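You operate a simulated robot arm through the tools that you are given. There is no shell and no other tool.

You are at the controls of a simulated two-armed robot. One attempt, no reset.

## Task
Fit the divider, put the blue cloth in the blue half, close the carton and slide it into the press.
Fine: the local carton.

It is judged by the outcome, as a careful person would: the job done as asked, and still so three seconds after it is handed in. It fails if anything else is knocked over, pushed out of place, dropped, spilled or broken. Flat cloth is picked up by pressing the open fingertips on it (5 to 10 N) and closing them slowly along it; thin cloth reads only 2 to 8 mm in the jaws.

## Robot
Two 7-joint arms with fingered hands on one trunk that stands fixed in place. Base frame: the origin is at the foot of the trunk, x ahead of it, y to its left, z up. Readings come in m, degrees, newtons and seconds.
The left shoulder is at [0.037, 0.124, 1.248], the right one opposite. Each reaches about 0.831 m from its shoulder. Payload 3.6 kg a hand.
The TCP of each hand is the grasp point between the finger pads, 0.034 m short of the fingertips. In the tool frame z runs along the fingers and y along their closing line. The gripper opens to 0.116 m; its body begins 0.04 m behind the TCP. The gripper is a hand of 5 fingers: y runs from the thumb to the fingers, the wrist lies at [-0.016, -0.16, -0.164] in the tool frame, and closing takes about 1.5 s.
Orientation is that of the tool frame in the base frame, as a unit quaternion [x, y, z, w]. With the fingers straight down and the wrist toward the robot, the tool's x, y and z point along [0, 1, 0], [1, 0, 0] and [0, 0, -1] of the base frame.

## Interface
- The arms move only by the tool jog_arm. It takes "left_moves", "right_moves" or both (then of equal length, played together; a hand with none holds still); each is a list of rows, each a list of 6 numbers: the shift along the tool's x, y, z in units of 400 mm (1.0 is 400 mm), then the turn, a rotation vector about the tool's x, y, z in units of 90 degrees (1.0 is 90 degrees). In form: [[tx, ty, tz, ax, ay, az], ...]. A call has 1 to 20 rows; each row is the pose to reach, as a shift and turn from the pose commanded when the call began, along the tool's axes at that moment. "left_claw" and "right_claw" are, for a hand that has rows, the closure, from 0 (fully open) to 1 (shut), set as the call begins (left out, the last holds). A call with a number of a shift or a turn outside -1 to 1 is refused whole. A row lasts 0.2 s, in which the tool goes at most 0.05 m and 8.6 degrees; a call with a longer step from one row to the next is refused whole, and so is a gripper value outside its range. A pose out of reach is approached as far as the arm can. The call stops where the force on the tool passes 40 N (or 10 N more than at its start, if that is more) or the arm is blocked; 0.2 s more then pass. Each finger travels about 0.153 m/s and halts on what it meets, pressing with about 32 N; the grip force reading is that of the motor and also rises with nothing between the fingers. The clock runs only during rows and for 0.2 s after the last one: add rows that repeat a pose to give the fingers time. The reply holds the time, the measured pose of the TCP, the force on the tool along the base axes, the opening and the grip force, in the units named above and with some noise, with the torque about the TCP (base axes, N m) and any sound that the robot's microphone picked up, and new pictures: "show" is both (left out), scene, wrist or none (wrist: the cameras of the hands that moved).
- Cameras (640 x 400 px; columns grow to the right, rows downward): "scene" is now at [0.1117, -0.042, 1.4236]; the picture's right is [-0.44, -0.90, -0.00], its down [-0.48, 0.24, -0.84] and it looks along [0.76, -0.37, -0.54] (base axes); focal length 355 px, centre (320, 200). "left" rides on the left gripper at [-0.069, -0.134, -0.11] in its tool frame; the picture's right is [-0.77, -0.19, 0.61], its down [0.59, -0.58, 0.56] and it looks along [0.25, 0.79, 0.55] (tool axes); focal length 256 px, centre (320, 200). "right" rides on the right gripper at [0.069, -0.134, -0.11] in its tool frame; the picture's right is [-0.77, 0.19, -0.61], its down [-0.59, -0.58, 0.57] and it looks along [-0.25, 0.80, 0.55] (tool axes); focal length 256 px, centre (320, 200).
- slide_trunk(by): moves the trunk up (or, below 0, down) by that many m; the arms and the scene camera ride with it, the base frame stays. It gives what a move gives, with no picture.
- set_fingers(index, middle, ring, little, thumb_bend, thumb_turn, hand): sets how far each is bent, from 0 (flat) to 1 (curled in); at 0.3 the hand is open as for a grip, at 0.7 the pads meet at the TCP. One left out holds its place. A second passes; each finger stops where it meets its share of the squeeze, and holds until it gets a number again. A gripper value or a shape takes the hand back. It gives what a move gives, with no picture; readings hold the bend of each and the force on index, middle, ring, little, thumb and palm. thumb_turn goes from beside the hand (0) to across from the fingers (1), as for a grip.
- grasp_type(shape, hand): the hand has 5 fingers and takes this shape, open, in about a second: jaw (thumb against the fingers, like two jaws); tri (thumb and two fingers); tip (a fingertip pinch); poke (one finger out to press); point (the index stretched); flat (the hand flat); cup (the hand cupped); fist (a fist). The gripper value then closes the fingers along that shape, each until it touches; the sizes above hold for jaw. It gives what a move gives, with no picture.
- head_to(pan, tilt): turns the head with the scene camera to pan (to the left, within 86 degrees either way) and tilt (down, from -29 to 69), counted from straight ahead of the robot (the tilt from the chest, where the trunk bows). It gives what a move gives, and a new picture of the scene camera.
- probe_pixels(camera, pixels): there is no depth. For up to 12 entries [column, row, z] of the newest picture of that camera ("zoom" is the newest enlarged one), the place [x, y] in the base frame at which the ray of that pixel passes the height z, good to about 0.002 m. It takes no simulated time.
- zoom(camera, box): a new picture of the part [left, top, right, bottom] of that camera's present view, enlarged. It takes no simulated time.
- finish_job(): hands the job in; it is judged then, once.

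Unless the task says otherwise, let go and move clear before handing in.

The tools are called after ">>>" as name(argument=value, ...) on one line, values as JSON. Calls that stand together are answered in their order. jog_arm: Moves the arms, as the interface text tells. Its arguments: {"type":"object","properties":{"left_moves":{"type":"array"},"left_claw":{"type":"number"},"right_moves":{"type":"array"},"right_claw":{"type":"number"},"show":{"type":"string","enum":["both","scene","wrist","none"]}},"required":[]} The other tools are called the same way: slide_trunk (by) moves the trunk up or down; grasp_type (shape, hand) gives the hand a shape; set_fingers (index, middle, ring, little, thumb_bend, thumb_turn, hand) moves the fingers one by one; head_to (pan, tilt) turns the head that bears the scene camera; probe_pixels (camera, pixels) gives the place at which the rays of pixels pass given heights; zoom (camera, box) takes an enlarged picture of a part of a camera's view; finish_job () hands the job in.

At the start:

```text
time: 0.0
left_position: [0.4975, -0.0059, 1.1415]
left_tcp_rot: [0.692, 0.722, 0.025, -0.011]
left_force: [0.0, 0.0, -0.3]
left_torque: [0.02, 0.0, 0.0]
left_width: 0.1158
left_gripper_force: 0.0
left_shape: jaw
left_bend: [0.3, 0.3, 0.3, 0.3, 0.3, 0.97]
left_finger forces: [0.0, 0.0, 0.0, 0.0, 0.0, 0.0]
right_position: [0.3687, -0.4621, 1.1817]
right_tcp_rot: [0.707, 0.707, 0.0, -0.001]
right_force: [-0.9, -0.8, 0.1]
right_torque: [0.01, -0.02, -0.01]
right_width: 0.1159
right_gripper_force: 0.0
right_shape: jaw
right_bend: [0.3, 0.3, 0.3, 0.3, 0.3, 0.97]
right_finger forces: [0.0, 0.1, 0.0, 0.1, 0.0, 0.0]
trunk travel left (down, up): [-0.442, 0.32]
head pan, tilt (commanded): [-26.4, 32.5]
```

scene: 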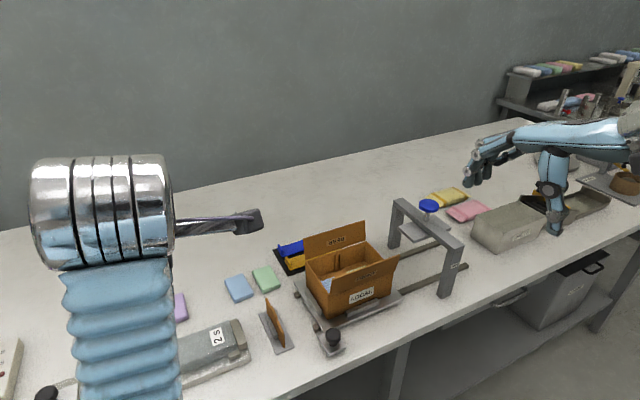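
right: 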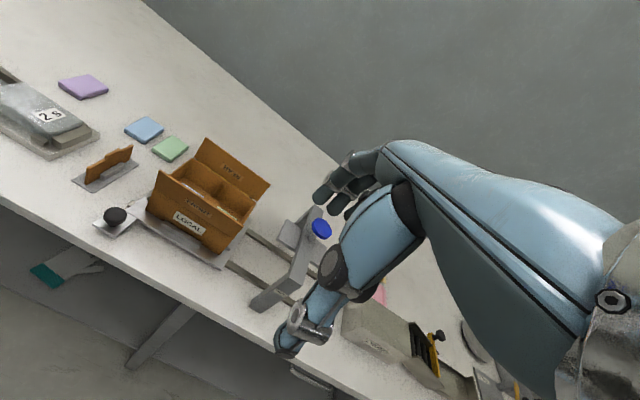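
left: 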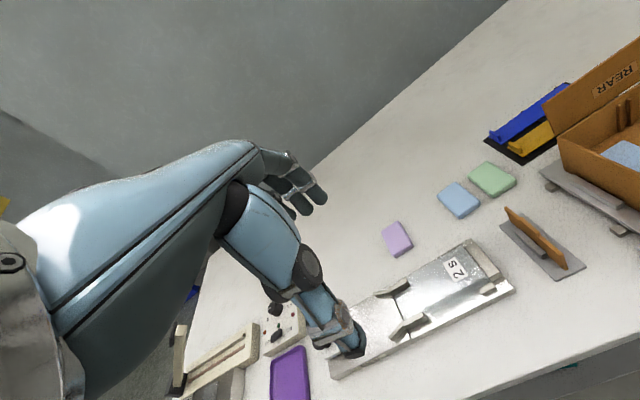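

The scene picture shows an open brown carton marked LOCAL around (345,275), a divider standing in a small holder at (275,325), and blue/green cloths near (238,288) and (266,278). I'll zoom in to see the details before moving.

>>> zoom(camera="scene", box=[220, 180, 480, 360])

>>> zoom(camera="right", box=[60, 100, 340, 320])

>>> zoom(camera="left", box=[360, 60, 640, 300])

```text
2.22 times, centred on (350, 270) of scene
```

zoom: 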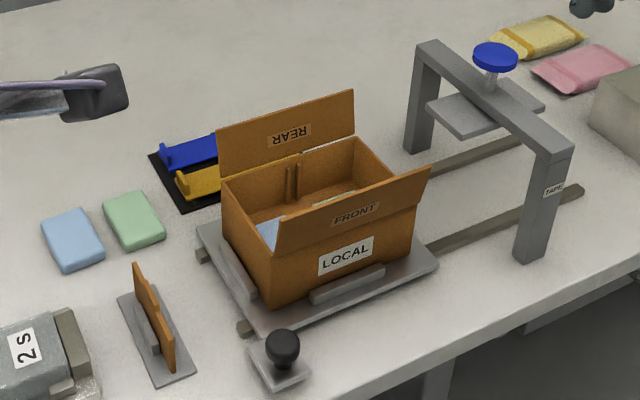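

```text
1.82 times, centred on (200, 210) of right
```

zoom: 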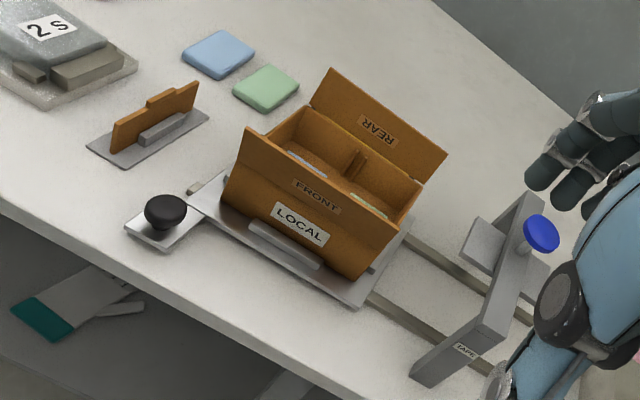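

```text
1.67 times, centred on (500, 180) of left
```

zoom: 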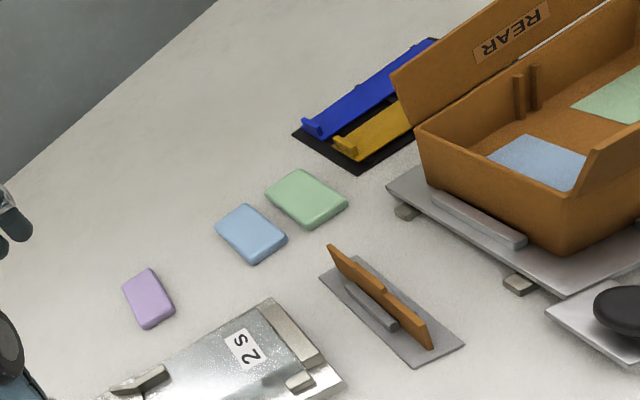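

The zooms show posts (slots) inside the LOCAL carton, a blue floor patch in its left half and a green one in its right, a sled on rails, and a press gantry to the right. I'll look around with the head to see what else is nearby.

>>> head_to(pan=-60, tilt=30)

>>> head_to(pan=20, tilt=45)

>>> head_to(pan=-25, tilt=50)

```text
time: 1.0
left_position: [0.4993, -0.0035, 1.1416]
left_tcp_rot: [0.689, 0.724, 0.028, -0.013]
left_force: [0.1, -0.1, 0.4]
left_torque: [0.0, 0.01, 0.03]
left_width: 0.1161
left_gripper_force: 0.1
left_shape: jaw
left_bend: [0.3, 0.3, 0.3, 0.3, 0.3, 0.97]
left_finger forces: [0.0, 0.0, 0.0, 0.0, 0.1, 0.0]
right_position: [0.369, -0.4627, 1.1813]
right_tcp_rot: [0.707, 0.708, 0.001, 0.0]
right_force: [0.3, 0.8, 0.2]
right_torque: [0.02, -0.01, 0.01]
right_width: 0.116
right_gripper_force: 0.0
right_shape: jaw
right_bend: [0.3, 0.3, 0.3, 0.3, 0.3, 0.97]
right_finger forces: [0.0, 0.0, 0.0, 0.0, 0.0, 0.0]
trunk travel left (down, up): [-0.442, 0.32]
head pan, tilt (commanded): [-60.0, 30.0]
```

scene: 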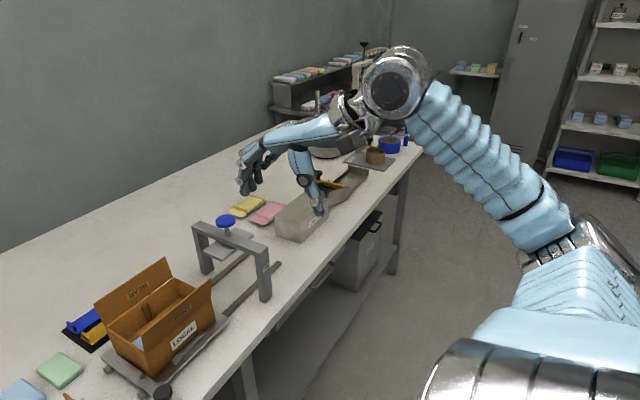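

```text
time: 2.5
left_position: [0.4988, -0.0039, 1.1415]
left_tcp_rot: [0.689, 0.724, 0.028, -0.013]
left_force: [-0.2, 1.2, 0.7]
left_torque: [-0.02, 0.02, 0.01]
left_width: 0.116
left_gripper_force: 0.1
left_shape: jaw
left_bend: [0.3, 0.3, 0.3, 0.3, 0.3, 0.97]
left_finger forces: [0.0, 0.0, 0.0, 0.0, 0.0, 0.1]
right_position: [0.3679, -0.4617, 1.1817]
right_tcp_rot: [0.706, 0.708, 0.0, 0.001]
right_force: [0.8, -0.1, -0.7]
right_torque: [0.01, -0.01, 0.0]
right_width: 0.116
right_gripper_force: 0.1
right_shape: jaw
right_bend: [0.3, 0.3, 0.3, 0.3, 0.3, 0.97]
right_finger forces: [0.0, 0.0, 0.1, 0.1, 0.1, 0.1]
trunk travel left (down, up): [-0.442, 0.32]
head pan, tilt (commanded): [20.0, 45.0]
```

scene: 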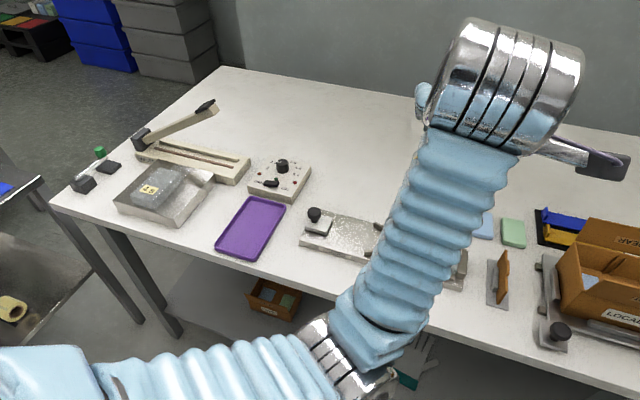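

```text
time: 3.6
left_position: [0.4989, -0.0031, 1.1417]
left_tcp_rot: [0.69, 0.723, 0.028, -0.013]
left_force: [0.2, -0.6, 0.7]
left_torque: [0.0, 0.02, 0.01]
left_width: 0.1159
left_gripper_force: 0.0
left_shape: jaw
left_bend: [0.3, 0.3, 0.3, 0.3, 0.3, 0.97]
left_finger forces: [0.0, 0.0, 0.1, 0.1, 0.0, 0.0]
right_position: [0.3682, -0.4622, 1.1814]
right_tcp_rot: [0.707, 0.708, 0.0, 0.0]
right_force: [-0.4, 0.5, 1.3]
right_torque: [-0.03, 0.01, 0.01]
right_width: 0.1161
right_gripper_force: 0.0
right_shape: jaw
right_bend: [0.3, 0.3, 0.3, 0.3, 0.3, 0.97]
right_finger forces: [0.1, 0.0, 0.1, 0.0, 0.0, 0.0]
trunk travel left (down, up): [-0.442, 0.32]
head pan, tilt (commanded): [-25.0, 50.0]
```

scene: 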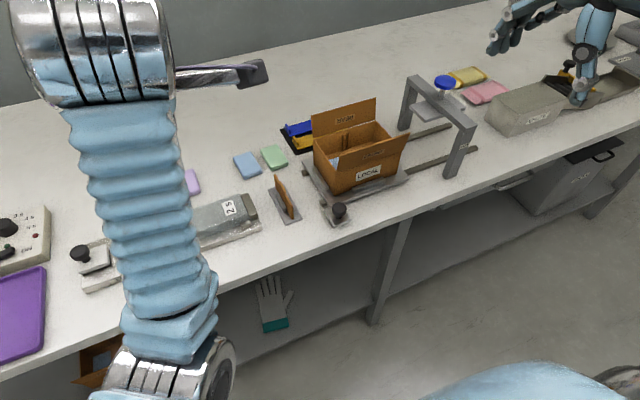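

The LOCAL carton on the sled is the one to use (a small decoy box sits on the lower shelf at (100,360)). I'll take detailed zooms of the carton and divider from this steeper view and from both hand cameras.

>>> zoom(camera="scene", box=[225, 80, 425, 235])

>>> zoom(camera="scene", box=[380, 50, 560, 190])

>>> zoom(camera="right", box=[60, 110, 260, 260])

>>> zoom(camera="left", box=[480, 60, 640, 300])

```text
2.58 times, centred on (325, 158) of scene
```

zoom: 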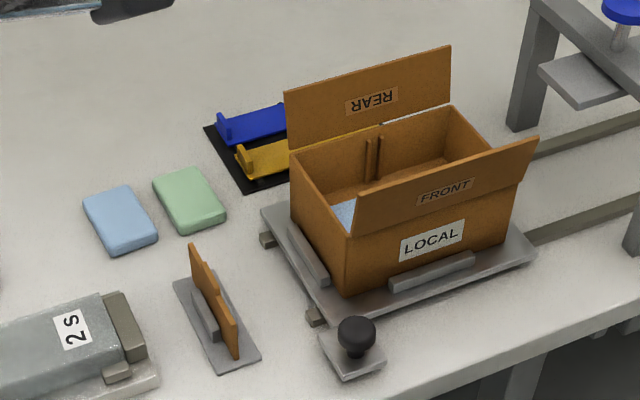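

```text
2.86 times, centred on (470, 120) of scene
```

zoom: 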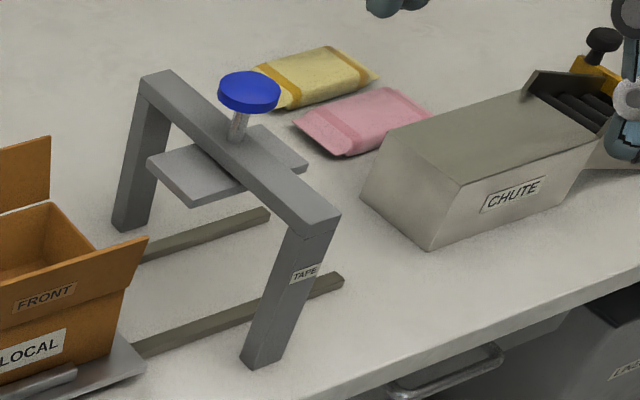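

```text
2.67 times, centred on (160, 185) of right
```

zoom: 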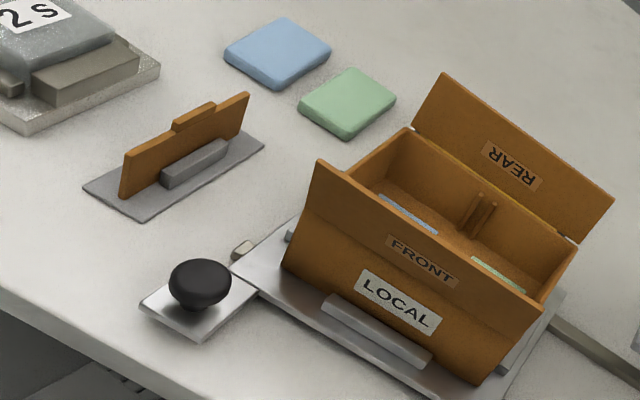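

```text
1.67 times, centred on (560, 180) of left
```

zoom: 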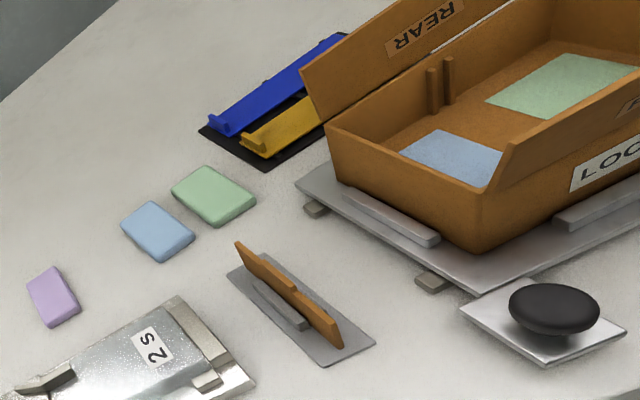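

I'll triangulate heights by probing the same features from different cameras at two heights each: divider-holder base corners, carton rim corners and the knob.

>>> probe_pixels(camera="scene", pixels=[[301.7, 216.9, 0.75], [301.7, 216.9, 0.9], [268, 191, 0.75], [268, 191, 0.9], [287, 225.4, 0.75], [287, 225.4, 0.9], [314, 140, 0.8], [314, 140, 1.0], [376, 121.5, 0.8], [376, 121.5, 1.0], [340, 205, 0.8], [340, 205, 0.95]])

>>> probe_pixels(camera="right", pixels=[[71.2, 180.1, 0.75], [71.2, 180.1, 0.9], [94.5, 193.2, 0.75], [94.5, 193.2, 0.9], [139.4, 164.4, 0.75], [139.4, 164.4, 0.9], [193.6, 157.7, 0.8], [193.6, 157.7, 1.0], [115, 214, 0.8], [115, 214, 0.95]])

>>> probe_pixels(camera="left", pixels=[[504.3, 223.1, 0.75], [504.3, 223.1, 0.9], [563, 279.4, 0.75], [563, 279.4, 0.9], [592.9, 265, 0.75], [592.9, 265, 0.9], [564, 134, 0.8], [564, 134, 1.0]])

```text
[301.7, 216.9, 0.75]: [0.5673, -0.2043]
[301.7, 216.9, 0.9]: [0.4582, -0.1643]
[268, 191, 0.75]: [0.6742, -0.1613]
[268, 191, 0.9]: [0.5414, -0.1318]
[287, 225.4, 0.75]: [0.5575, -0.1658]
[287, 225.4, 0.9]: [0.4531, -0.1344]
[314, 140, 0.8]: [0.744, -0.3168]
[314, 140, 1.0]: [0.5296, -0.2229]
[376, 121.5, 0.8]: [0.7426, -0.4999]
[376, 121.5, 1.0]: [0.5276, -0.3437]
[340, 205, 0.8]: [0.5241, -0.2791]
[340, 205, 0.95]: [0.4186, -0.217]
```

```text
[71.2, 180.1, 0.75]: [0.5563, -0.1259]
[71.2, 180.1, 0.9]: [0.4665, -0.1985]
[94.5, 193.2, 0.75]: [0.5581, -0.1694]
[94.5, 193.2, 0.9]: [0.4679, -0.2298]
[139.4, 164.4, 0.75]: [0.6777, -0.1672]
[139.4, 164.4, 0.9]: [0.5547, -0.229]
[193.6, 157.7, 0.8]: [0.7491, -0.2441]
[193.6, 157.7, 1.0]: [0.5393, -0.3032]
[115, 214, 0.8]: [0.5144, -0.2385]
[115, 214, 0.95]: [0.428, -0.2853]
```

```text
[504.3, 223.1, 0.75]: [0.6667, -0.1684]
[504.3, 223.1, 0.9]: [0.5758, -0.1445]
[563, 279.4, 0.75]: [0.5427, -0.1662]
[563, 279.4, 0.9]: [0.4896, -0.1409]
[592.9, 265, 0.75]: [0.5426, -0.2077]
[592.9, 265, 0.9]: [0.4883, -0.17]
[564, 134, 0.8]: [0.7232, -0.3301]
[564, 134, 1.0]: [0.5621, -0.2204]
```

Triangulation puts the table at about z=0.80, the carton rim's rear-left corner at about (0.646,-0.274,0.895), and the black knob at about (0.483,-0.256,0.856). I'll zoom tighter on the divider, cloths and carton interior.

>>> zoom(camera="scene", box=[250, 160, 330, 230])

>>> zoom(camera="left", box=[420, 150, 600, 290])

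>>> zoom(camera="right", box=[70, 140, 150, 195])

>>> zoom(camera="scene", box=[300, 90, 415, 200])

```text
5.71 times, centred on (290, 195) of scene
```

zoom: 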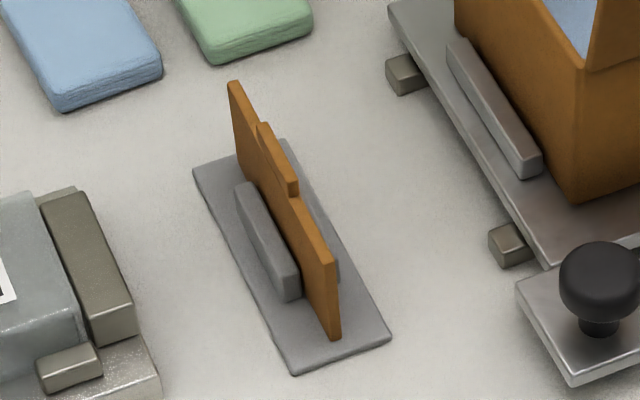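

```text
2.86 times, centred on (510, 220) of left
```

zoom: 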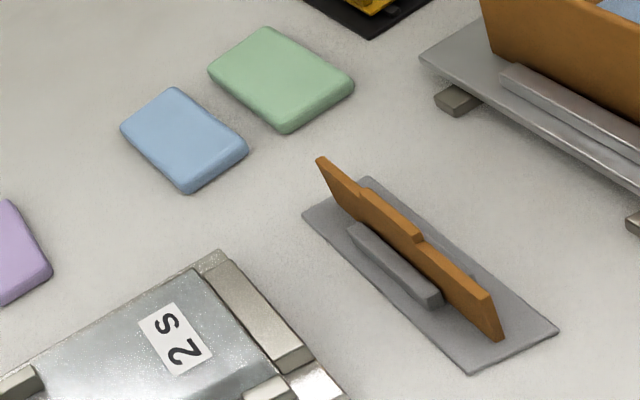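

```text
7.27 times, centred on (110, 168) of right
```

zoom: 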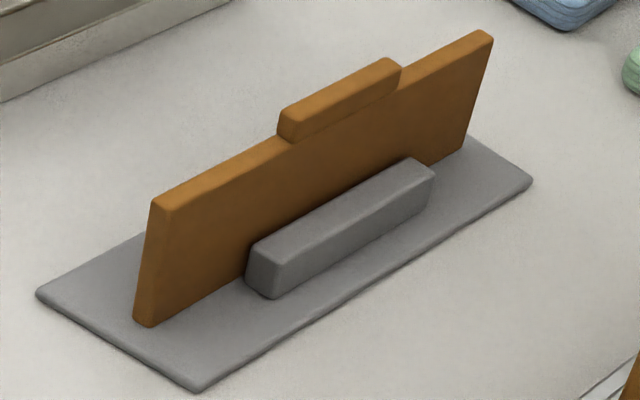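

```text
3.64 times, centred on (358, 145) of scene
```

zoom: 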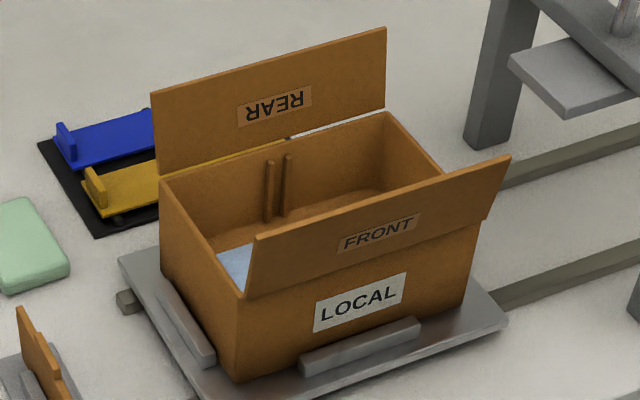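

The divider has a central tab on top, e.g. around (277,155) in the zoomed scene view. I'll triangulate the tab and the divider ends from all three cameras.

>>> probe_pixels(camera="scene", pixels=[[282.5, 187.1, 0.85], [282.5, 187.1, 0.9], [275.1, 174.5, 0.85], [275.1, 174.5, 0.9], [291.4, 205.9, 0.85], [291.4, 205.9, 0.9]])

>>> probe_pixels(camera="right", pixels=[[113.0, 152.6, 0.85], [113.0, 152.6, 0.9], [132, 145.3, 0.85], [132, 145.3, 0.9], [88.4, 168.7, 0.85], [88.4, 168.7, 0.9]])

>>> probe_pixels(camera="left", pixels=[[534.8, 224.9, 0.85], [534.8, 224.9, 0.9], [510, 205.3, 0.85], [510, 205.3, 0.9], [568.7, 252.2, 0.85], [568.7, 252.2, 0.9]])

```text
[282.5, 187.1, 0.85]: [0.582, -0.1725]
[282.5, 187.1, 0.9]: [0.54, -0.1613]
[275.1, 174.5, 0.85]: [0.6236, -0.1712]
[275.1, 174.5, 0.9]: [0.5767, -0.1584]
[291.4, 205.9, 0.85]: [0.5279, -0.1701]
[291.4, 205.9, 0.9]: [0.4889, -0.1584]
```

```text
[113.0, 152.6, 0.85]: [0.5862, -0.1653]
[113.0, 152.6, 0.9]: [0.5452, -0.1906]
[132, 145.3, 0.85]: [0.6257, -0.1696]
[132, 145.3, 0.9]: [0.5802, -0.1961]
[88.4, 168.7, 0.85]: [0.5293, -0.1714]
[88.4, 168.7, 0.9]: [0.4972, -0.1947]
```

```text
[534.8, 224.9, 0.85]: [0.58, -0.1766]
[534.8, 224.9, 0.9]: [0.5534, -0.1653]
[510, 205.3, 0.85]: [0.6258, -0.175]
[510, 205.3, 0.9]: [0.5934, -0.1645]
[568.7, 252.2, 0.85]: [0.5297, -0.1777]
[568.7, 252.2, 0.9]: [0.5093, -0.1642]
```

The tab top comes out near (0.575,-0.171,0.860), with the divider running in x from 0.529 to 0.622 at y about -0.171. I'll triangulate the carton flaps, box bottom and sled next.

>>> probe_pixels(camera="scene", pixels=[[311.8, 115.6, 0.85], [311.8, 115.6, 0.95], [376.1, 97.5, 0.85], [376.1, 97.5, 0.95], [340.1, 155.4, 0.85], [340.1, 155.4, 0.95], [410.2, 133.2, 0.85], [410.2, 133.2, 0.95], [334.6, 195, 0.8], [334.6, 195, 0.85], [397.8, 173.8, 0.8], [397.8, 173.8, 0.85]])

>>> probe_pixels(camera="right", pixels=[[205.7, 137.1, 0.85], [205.7, 137.1, 0.95], [270.5, 185, 0.85], [270.5, 185, 0.95], [160, 170, 0.85], [160, 170, 0.95], [243.5, 226.2, 0.85], [243.5, 226.2, 0.95], [145.8, 208.2, 0.8], [145.8, 208.2, 0.85], [219.9, 252.4, 0.8], [219.9, 252.4, 0.85]])

```text
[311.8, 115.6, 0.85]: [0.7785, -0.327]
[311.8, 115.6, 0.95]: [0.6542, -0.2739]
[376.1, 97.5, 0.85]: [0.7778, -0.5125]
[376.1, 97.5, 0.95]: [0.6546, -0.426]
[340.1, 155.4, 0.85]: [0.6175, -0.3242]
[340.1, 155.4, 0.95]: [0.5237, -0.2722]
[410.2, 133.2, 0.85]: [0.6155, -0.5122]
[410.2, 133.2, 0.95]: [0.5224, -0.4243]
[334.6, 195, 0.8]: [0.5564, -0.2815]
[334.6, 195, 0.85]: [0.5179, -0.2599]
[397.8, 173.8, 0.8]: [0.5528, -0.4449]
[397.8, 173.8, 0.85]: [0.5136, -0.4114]
```

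```text
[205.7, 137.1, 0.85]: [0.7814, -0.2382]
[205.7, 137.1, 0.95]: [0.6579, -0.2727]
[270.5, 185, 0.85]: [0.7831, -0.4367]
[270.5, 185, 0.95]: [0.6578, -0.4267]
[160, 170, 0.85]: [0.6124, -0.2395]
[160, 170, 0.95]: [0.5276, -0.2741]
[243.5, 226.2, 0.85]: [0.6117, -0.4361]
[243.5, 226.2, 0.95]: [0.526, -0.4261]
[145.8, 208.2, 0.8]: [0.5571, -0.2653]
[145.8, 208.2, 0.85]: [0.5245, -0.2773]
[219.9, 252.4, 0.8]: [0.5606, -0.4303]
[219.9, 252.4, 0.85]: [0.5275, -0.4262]
```

Flap tops come out at z≈0.951 (front x≈0.525, rear x≈0.656), the box bottom at z≈0.824, and the box spans x 0.54–0.645 and y -0.272…-0.427. Now the cloth and the press geometry.

>>> probe_pixels(camera="scene", pixels=[[247.1, 164.2, 0.8], [247.1, 164.2, 0.85], [442, 175.2, 0.8], [450.8, 179.4, 0.8], [457.8, 170.7, 0.8], [397.3, 129.8, 0.8], [403.6, 131.9, 0.8], [411.3, 127.7, 0.8], [477.7, 148, 0.8], [451.8, 124.5, 0.8], [425.6, 122.4, 0.92], [410.6, 106, 0.92]])

>>> probe_pixels(camera="right", pixels=[[143.9, 129.6, 0.8], [143.9, 129.6, 0.85], [278, 234.6, 0.92], [290, 215, 0.92], [321, 229, 1.0], [321, 229, 1.05]])

>>> zoom(camera="right", box=[220, 180, 360, 320])

```text
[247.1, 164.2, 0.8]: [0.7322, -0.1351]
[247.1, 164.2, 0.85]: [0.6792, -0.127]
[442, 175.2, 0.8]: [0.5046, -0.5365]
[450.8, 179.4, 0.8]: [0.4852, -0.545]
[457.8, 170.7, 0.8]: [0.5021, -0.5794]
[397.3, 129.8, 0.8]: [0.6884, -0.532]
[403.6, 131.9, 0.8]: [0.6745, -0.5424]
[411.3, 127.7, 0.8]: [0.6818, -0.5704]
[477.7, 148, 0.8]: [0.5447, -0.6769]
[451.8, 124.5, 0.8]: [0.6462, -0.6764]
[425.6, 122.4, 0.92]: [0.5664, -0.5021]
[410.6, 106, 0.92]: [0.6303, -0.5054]
```

```text
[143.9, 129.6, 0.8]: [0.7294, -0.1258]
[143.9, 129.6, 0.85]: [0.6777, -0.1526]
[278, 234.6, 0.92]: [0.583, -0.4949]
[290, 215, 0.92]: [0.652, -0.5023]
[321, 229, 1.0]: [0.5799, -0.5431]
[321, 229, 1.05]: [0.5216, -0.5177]
```

```text
2.86 times, centred on (290, 250) of right
```

zoom: 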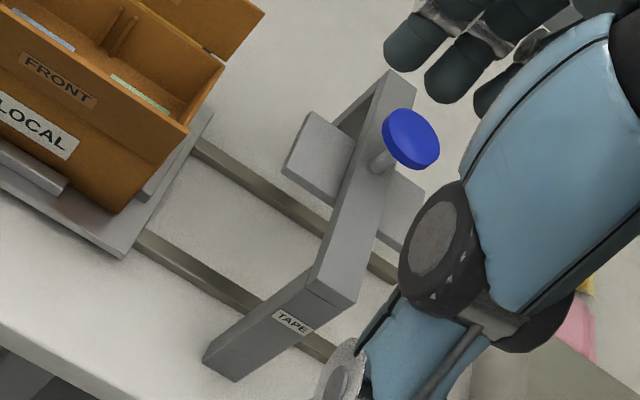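

The cloth top centre is about (0.718,-0.133,0.813) and the press posts are centred at y≈-0.557. I'll refine the platen and sled heights.

>>> probe_pixels(camera="scene", pixels=[[425.6, 122.4, 0.9], [425.6, 122.4, 0.95], [410.6, 105, 0.9], [410.6, 105, 0.95]])

>>> probe_pixels(camera="right", pixels=[[276.7, 241.5, 0.9], [276.7, 241.5, 0.95], [287.2, 219.2, 0.9], [287.2, 219.2, 0.95]])

>>> zoom(camera="scene", box=[295, 160, 425, 240])

>>> zoom(camera="right", box=[90, 180, 270, 290])

```text
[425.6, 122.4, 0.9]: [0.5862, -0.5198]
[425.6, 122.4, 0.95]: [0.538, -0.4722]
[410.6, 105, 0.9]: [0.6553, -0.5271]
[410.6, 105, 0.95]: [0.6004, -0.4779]
```

```text
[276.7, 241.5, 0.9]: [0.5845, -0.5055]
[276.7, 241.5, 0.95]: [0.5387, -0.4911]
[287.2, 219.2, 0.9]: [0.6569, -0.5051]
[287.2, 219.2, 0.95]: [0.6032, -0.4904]
```

```text
4.92 times, centred on (360, 200) of scene
```

zoom: 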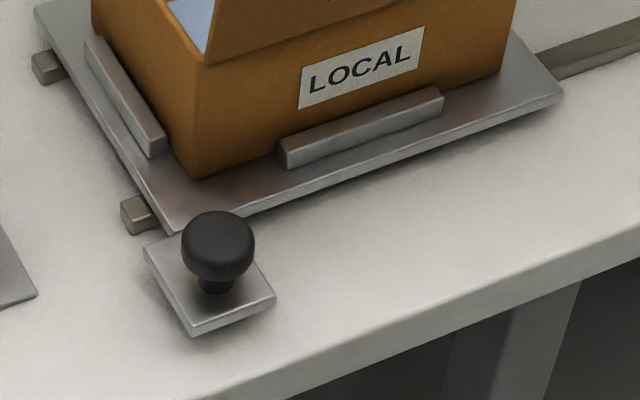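

```text
3.56 times, centred on (180, 235) of right
```

zoom: 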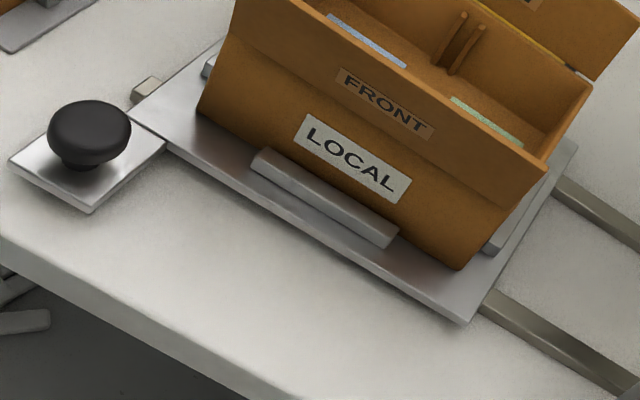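

The platen underside is at z≈0.921, so a closed carton (~0.90) will clear it, and the black knob's plate is joined to the sled corner as its handle. I'll lower the trunk a bit for reach and set the left hand to the three-finger shape for the divider tab.

>>> slide_trunk(by=-0.1)

>>> grasp_type(shape="tri", hand="left")

>>> zoom(camera="left", box=[180, 100, 420, 380])

```text
time: 5.0
left_position: [0.5063, 0.015, 1.0395]
left_tcp_rot: [0.678, 0.733, 0.049, -0.024]
left_force: [-0.9, -0.1, -0.3]
left_torque: [-0.01, -0.03, 0.01]
left_width: 0.116
left_gripper_force: 0.0
left_shape: jaw
left_bend: [0.3, 0.3, 0.3, 0.3, 0.3, 0.97]
left_finger forces: [0.0, 0.0, 0.0, 0.0, 0.0, 0.0]
right_position: [0.3686, -0.4616, 1.0818]
right_tcp_rot: [0.706, 0.708, 0.0, 0.0]
right_force: [-0.2, 0.5, -0.6]
right_torque: [0.02, 0.0, -0.01]
right_width: 0.1159
right_gripper_force: 0.1
right_shape: jaw
right_bend: [0.3, 0.3, 0.3, 0.3, 0.3, 0.97]
right_finger forces: [0.0, 0.0, 0.1, 0.0, 0.0, 0.0]
trunk travel left (down, up): [-0.342, 0.42]
head pan, tilt (commanded): [-25.0, 50.0]
```

```text
time: 5.9
left_position: [0.5047, 0.0147, 1.0397]
left_tcp_rot: [0.677, 0.734, 0.046, -0.022]
left_force: [1.0, 1.2, -0.1]
left_torque: [0.02, -0.02, -0.01]
left_width: 0.1158
left_gripper_force: 0.1
left_shape: tri
left_bend: [0.3, 0.3, 0.98, 0.98, 0.3, 0.97]
left_finger forces: [0.0, 0.0, 0.0, 0.1, 0.0, 0.0]
right_position: [0.3691, -0.4614, 1.0809]
right_tcp_rot: [0.707, 0.707, 0.0, 0.0]
right_force: [0.6, 1.2, -0.5]
right_torque: [-0.02, 0.01, 0.02]
right_width: 0.1159
right_gripper_force: 0.0
right_shape: jaw
right_bend: [0.3, 0.3, 0.3, 0.3, 0.3, 0.97]
right_finger forces: [0.1, 0.0, 0.1, 0.1, 0.0, 0.0]
trunk travel left (down, up): [-0.342, 0.42]
head pan, tilt (commanded): [-25.0, 50.0]
```

```text
1.43 times, centred on (300, 240) of left
```

zoom: 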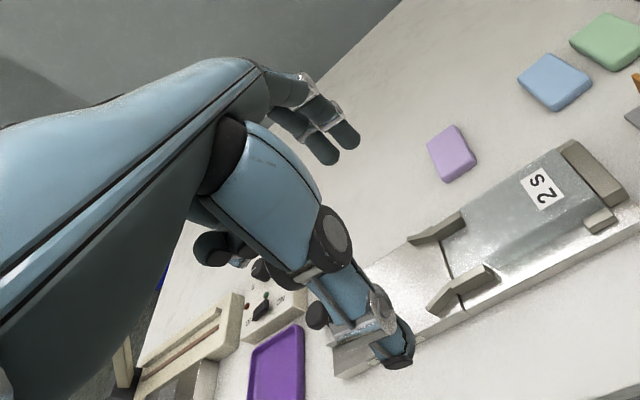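

The left hand now has thumb plus two fingers out, ring and little curled (zoom, thumb at (400,350), fingers at (340,145)). I'll yaw the hand so its closing line runs along base y, moving toward the divider at a safe height.

>>> jog_arm(left_moves=[[-0.0201, 0.0129, -0.014, -0.0194, 0.0109, 0.0766], [-0.0403, 0.0258, -0.028, -0.0388, 0.0219, 0.1532], [-0.0604, 0.0386, -0.042, -0.0582, 0.0328, 0.2298], [-0.0805, 0.0515, -0.056, -0.0776, 0.0437, 0.3064], [-0.1006, 0.0644, -0.07, -0.097, 0.0546, 0.3829], [-0.1208, 0.0773, -0.084, -0.1164, 0.0656, 0.4595], [-0.1409, 0.0901, -0.098, -0.1358, 0.0765, 0.5361], [-0.161, 0.103, -0.112, -0.1552, 0.0874, 0.6127]])

```text
time: 7.7
left_position: [0.5402, -0.0712, 1.0831]
left_tcp_rot: [0.939, 0.31, 0.147, 0.012]
left_force: [-0.3, -0.1, 0.3]
left_torque: [-0.02, -0.01, 0.0]
left_width: 0.1159
left_gripper_force: 0.0
left_shape: tri
left_bend: [0.3, 0.3, 0.98, 0.98, 0.3, 0.97]
left_finger forces: [0.1, 0.0, 0.0, 0.1, 0.0, 0.0]
right_position: [0.368, -0.4629, 1.0815]
right_tcp_rot: [0.707, 0.708, 0.0, 0.001]
right_force: [0.7, 0.1, -0.1]
right_torque: [0.01, -0.05, 0.02]
right_width: 0.1159
right_gripper_force: 0.1
right_shape: jaw
right_bend: [0.3, 0.3, 0.3, 0.3, 0.3, 0.97]
right_finger forces: [0.1, 0.0, 0.2, 0.0, 0.0, 0.1]
trunk travel left (down, up): [-0.342, 0.42]
head pan, tilt (commanded): [-25.0, 50.0]
```

scene: 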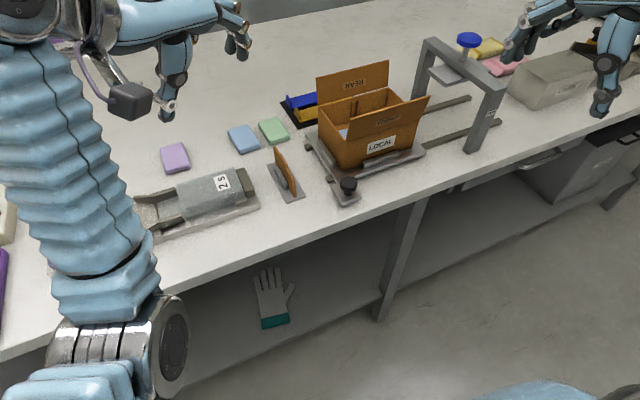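
left: 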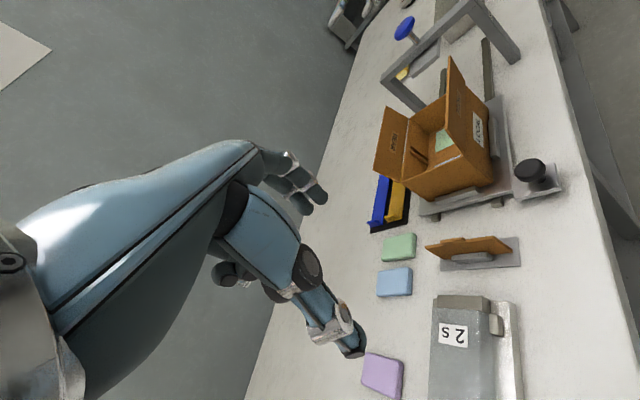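

The measured pose now matches what was commanded, and in the left picture the divider is at (470,248), lined up with the new yaw. I'll finish the turn (fingers tilted 25° forward in the panel's plane), move above the divider, and part-close the hand.

>>> jog_arm(left_moves=[[-0.0226, 0.0381, 0.0343, -0.012, 0.0129, 0.0659], [-0.0451, 0.0763, 0.0686, -0.0239, 0.0258, 0.1318], [-0.0677, 0.1144, 0.103, -0.0359, 0.0387, 0.1978], [-0.0902, 0.1525, 0.1373, -0.0478, 0.0516, 0.2637], [-0.1128, 0.1907, 0.1716, -0.0598, 0.0645, 0.3296], [-0.1353, 0.2288, 0.2059, -0.0717, 0.0774, 0.3955], [-0.1353, 0.2288, 0.2059, -0.0717, 0.0774, 0.3955]], left_claw=0.5)

```text
time: 9.3
left_position: [0.5745, -0.1701, 1.0022]
left_tcp_rot: [0.976, 0.0, 0.217, -0.001]
left_force: [0.2, 0.0, 0.6]
left_torque: [0.04, -0.03, 0.0]
left_width: 0.0582
left_gripper_force: 0.1
left_shape: tri
left_bend: [0.43, 0.45, 0.98, 0.98, 0.64, 1.0]
left_finger forces: [0.0, 0.0, 0.1, 0.0, 0.0, 0.0]
right_position: [0.3681, -0.4628, 1.0813]
right_tcp_rot: [0.708, 0.707, -0.001, 0.0]
right_force: [-0.8, 0.7, 0.1]
right_torque: [0.0, -0.02, -0.01]
right_width: 0.1163
right_gripper_force: 0.1
right_shape: jaw
right_bend: [0.3, 0.3, 0.3, 0.3, 0.3, 0.97]
right_finger forces: [0.0, 0.0, 0.1, 0.0, 0.0, 0.0]
trunk travel left (down, up): [-0.342, 0.42]
head pan, tilt (commanded): [-25.0, 50.0]
```

scene: 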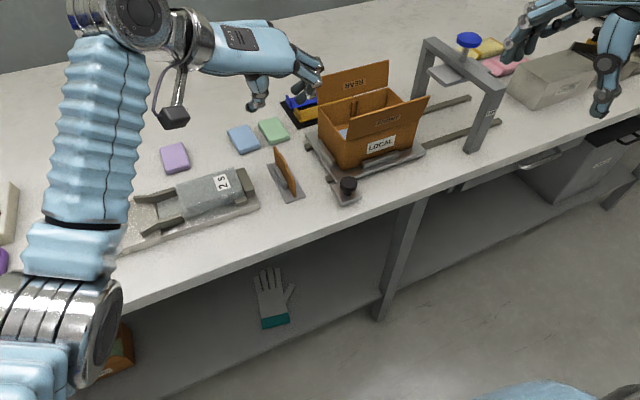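
left: 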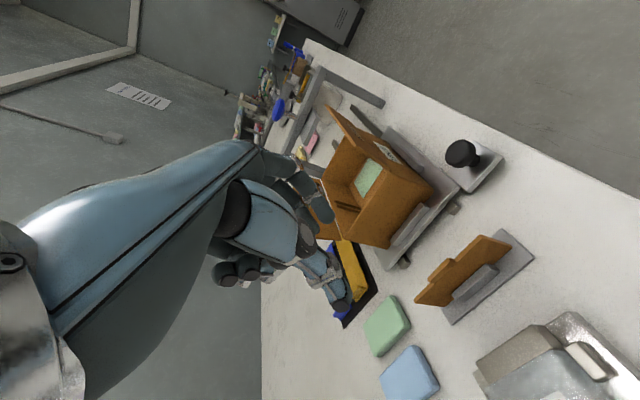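

The hand is exactly at (0.575,-0.170,1.002) with the 25° tilt. I'll zoom on the fingers in both views to see where the pinch centre lies relative to the tab.

>>> zoom(camera="scene", box=[220, 20, 360, 210])

>>> zoom(camera="left", box=[220, 140, 380, 340])

>>> zoom(camera="right", box=[0, 0, 320, 200])

```text
2.11 times, centred on (290, 115) of scene
```

zoom: 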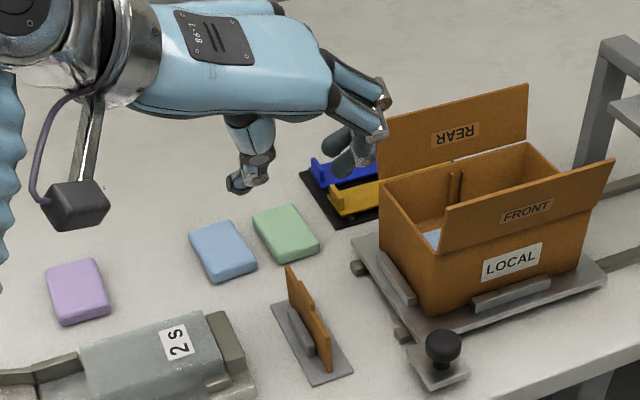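

```text
2.00 times, centred on (300, 240) of left
```

zoom: 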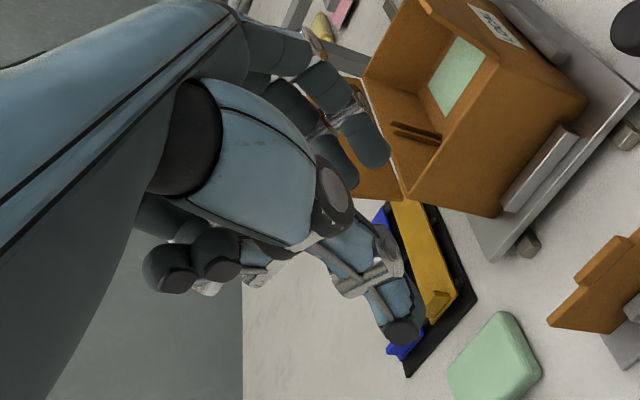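

```text
2.00 times, centred on (160, 100) of right
```

zoom: 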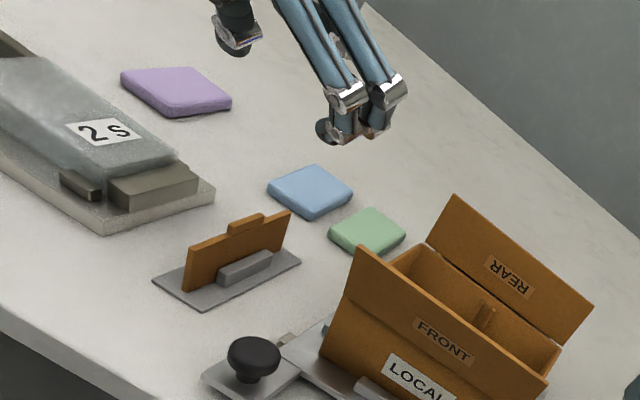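

The right camera sees the left fingertips at zoom (232,45) (thumb) and (345-378,130) (fingers). I'll zoom tighter there to locate the pinch centre.

>>> zoom(camera="right", box=[90, 0, 220, 80])

>>> zoom(camera="scene", box=[230, 40, 340, 120])

```text
4.92 times, centred on (155, 40) of right
```

zoom: 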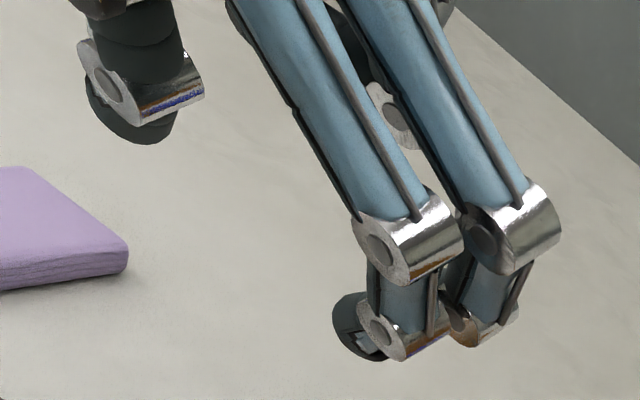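

```text
5.00 times, centred on (285, 80) of scene
```

zoom: 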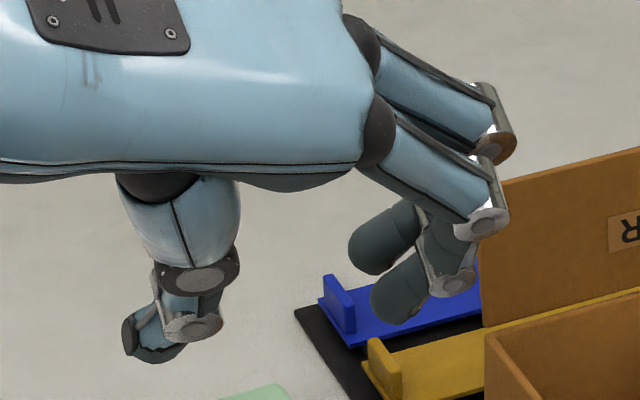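

I'll triangulate the thumb tip and index tip with both cameras.

>>> probe_pixels(camera="scene", pixels=[[251, 110, 0.92], [251, 110, 1.0], [296.6, 101, 0.92], [296.6, 101, 1.0], [292, 91, 0.92], [292, 91, 1.0]])

>>> probe_pixels(camera="right", pixels=[[117.4, 24.8, 0.92], [117.4, 24.8, 1.0], [160.1, 67.4, 0.92], [160.1, 67.4, 1.0]])

```text
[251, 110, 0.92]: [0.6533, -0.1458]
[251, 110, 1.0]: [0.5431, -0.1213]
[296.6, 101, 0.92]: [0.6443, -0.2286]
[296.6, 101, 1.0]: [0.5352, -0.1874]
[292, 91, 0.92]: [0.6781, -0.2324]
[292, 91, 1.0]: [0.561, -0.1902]
```

```text
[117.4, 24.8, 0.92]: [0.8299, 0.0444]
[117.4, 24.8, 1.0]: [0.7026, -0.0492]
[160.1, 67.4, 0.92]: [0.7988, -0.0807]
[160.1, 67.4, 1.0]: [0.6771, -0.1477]
```

The right-camera probe used its old pose, but corrected for the 0.1 m trunk drop the tips agree: thumb tip (0.588,-0.131,0.970) and index tip (0.577,-0.204,0.967), i.e. centred on TCP + 34 mm along z. I'll descend to z=0.90 with the tips centred over the tab.

>>> jog_arm(left_moves=[[-0.0233, 0.0004, 0.0361, 0, 0, 0], [-0.0465, 0.0007, 0.0723, 0, 0, 0], [-0.0698, 0.0011, 0.1084, 0, 0, 0], [-0.093, 0.0015, 0.1445, 0, 0, 0], [-0.1163, 0.0018, 0.1807, 0, 0, 0], [-0.1395, 0.0022, 0.2168, 0, 0, 0], [-0.1395, 0.0022, 0.2168, 0, 0, 0]])

>>> zoom(camera="right", box=[60, 20, 220, 140])

>>> zoom(camera="scene", box=[230, 80, 350, 210])

```text
time: 10.9
left_position: [0.5618, -0.1719, 0.8987]
left_tcp_rot: [0.976, 0.001, 0.216, 0.0]
left_force: [0.4, 1.0, 0.0]
left_torque: [0.01, 0.02, -0.01]
left_width: 0.058
left_gripper_force: 0.1
left_shape: tri
left_bend: [0.43, 0.45, 0.98, 0.98, 0.64, 1.0]
left_finger forces: [0.0, 0.1, 0.1, 0.0, 0.1, 0.0]
right_position: [0.3684, -0.4618, 1.0819]
right_tcp_rot: [0.707, 0.707, 0.0, 0.0]
right_force: [0.8, 0.6, 0.8]
right_torque: [0.0, 0.01, -0.02]
right_width: 0.1156
right_gripper_force: 0.2
right_shape: jaw
right_bend: [0.3, 0.3, 0.3, 0.3, 0.3, 0.97]
right_finger forces: [0.0, 0.1, 0.2, 0.1, 0.1, 0.0]
trunk travel left (down, up): [-0.342, 0.42]
head pan, tilt (commanded): [-25.0, 50.0]
```

scene: 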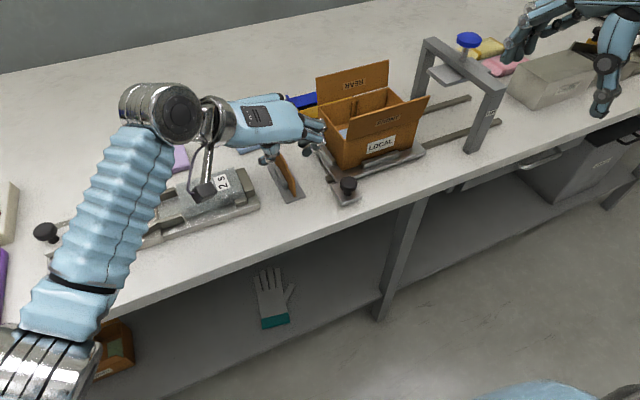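
left: 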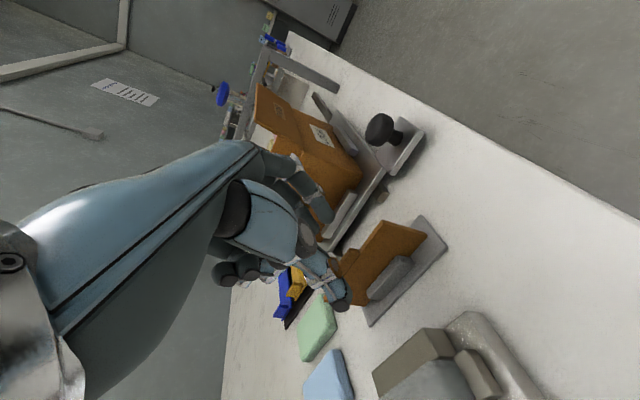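

```text
3.33 times, centred on (140, 80) of right
```

zoom: 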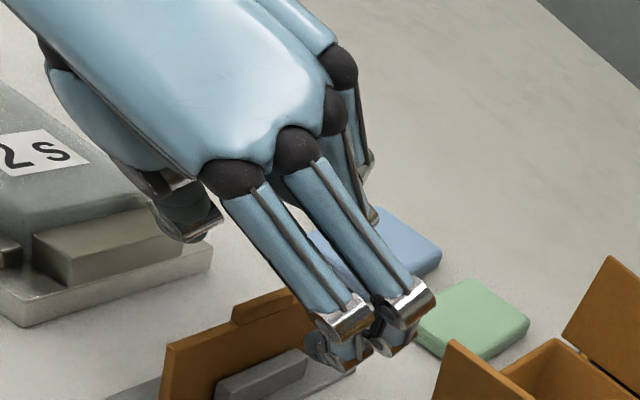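

```text
3.08 times, centred on (290, 145) of scene
```

zoom: 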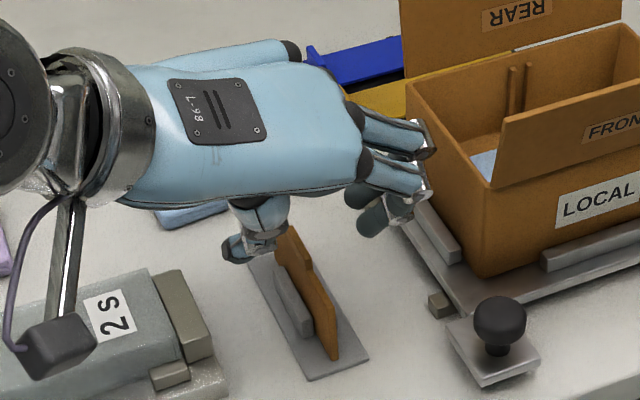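

Thumb (zoom (245,245)) is on the left of the divider and the fingers (375,220) on its right. I'll go straight down 34 mm so the tips straddle the tab, still above the holder's rails.

>>> jog_arm(left_moves=[[-0.0096, -0.0012, 0.019, 0, 0, 0], [-0.0192, -0.0012, 0.038, 0, 0, 0], [-0.0287, -0.0012, 0.057, 0, 0, 0], [-0.0383, -0.0012, 0.076, 0, 0, 0], [-0.0383, -0.0012, 0.076, 0, 0, 0]])

>>> zoom(camera="right", box=[60, 40, 220, 160])

>>> zoom(camera="scene", box=[250, 110, 350, 210])

```text
time: 12.1
left_position: [0.5611, -0.1715, 0.8656]
left_tcp_rot: [0.976, 0.0, 0.216, 0.0]
left_force: [-0.1, 0.4, 0.3]
left_torque: [-0.04, -0.02, -0.03]
left_width: 0.0584
left_gripper_force: 0.1
left_shape: tri
left_bend: [0.43, 0.45, 0.98, 0.98, 0.64, 1.0]
left_finger forces: [0.0, 0.0, 0.0, 0.1, 0.0, 0.1]
right_position: [0.3675, -0.4624, 1.0806]
right_tcp_rot: [0.707, 0.707, 0.0, 0.0]
right_force: [-0.1, 0.2, 0.2]
right_torque: [-0.01, 0.02, -0.02]
right_width: 0.1158
right_gripper_force: 0.1
right_shape: jaw
right_bend: [0.3, 0.3, 0.3, 0.3, 0.3, 0.97]
right_finger forces: [0.0, 0.0, 0.1, 0.1, 0.0, 0.0]
trunk travel left (down, up): [-0.342, 0.42]
head pan, tilt (commanded): [-25.0, 50.0]
```

scene: 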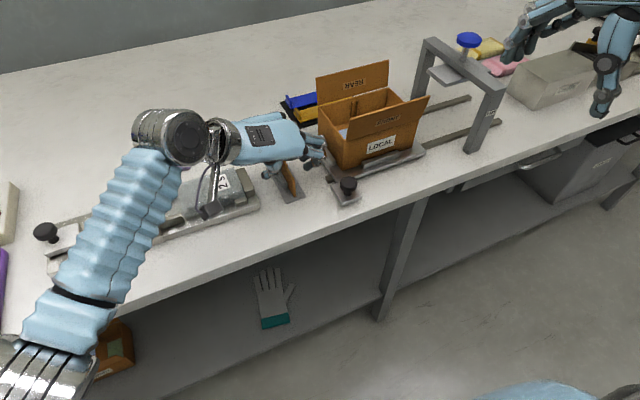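
left: 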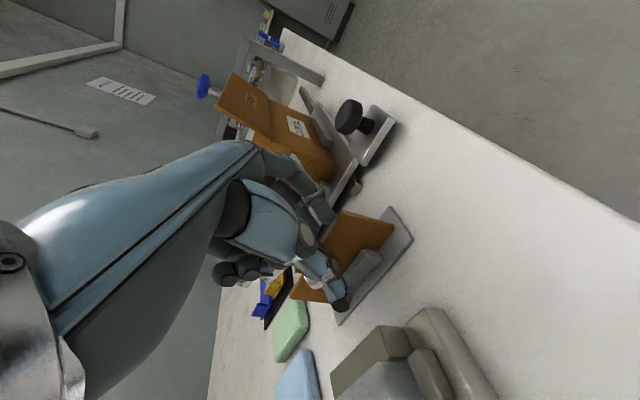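

```text
3.33 times, centred on (140, 100) of right
```

zoom: 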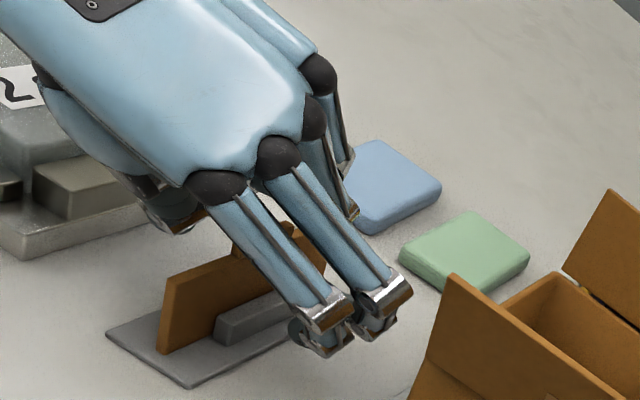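

```text
4.00 times, centred on (300, 160) of scene
```

zoom: 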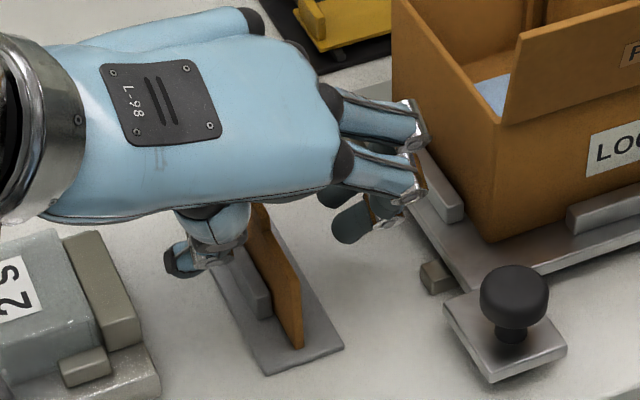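

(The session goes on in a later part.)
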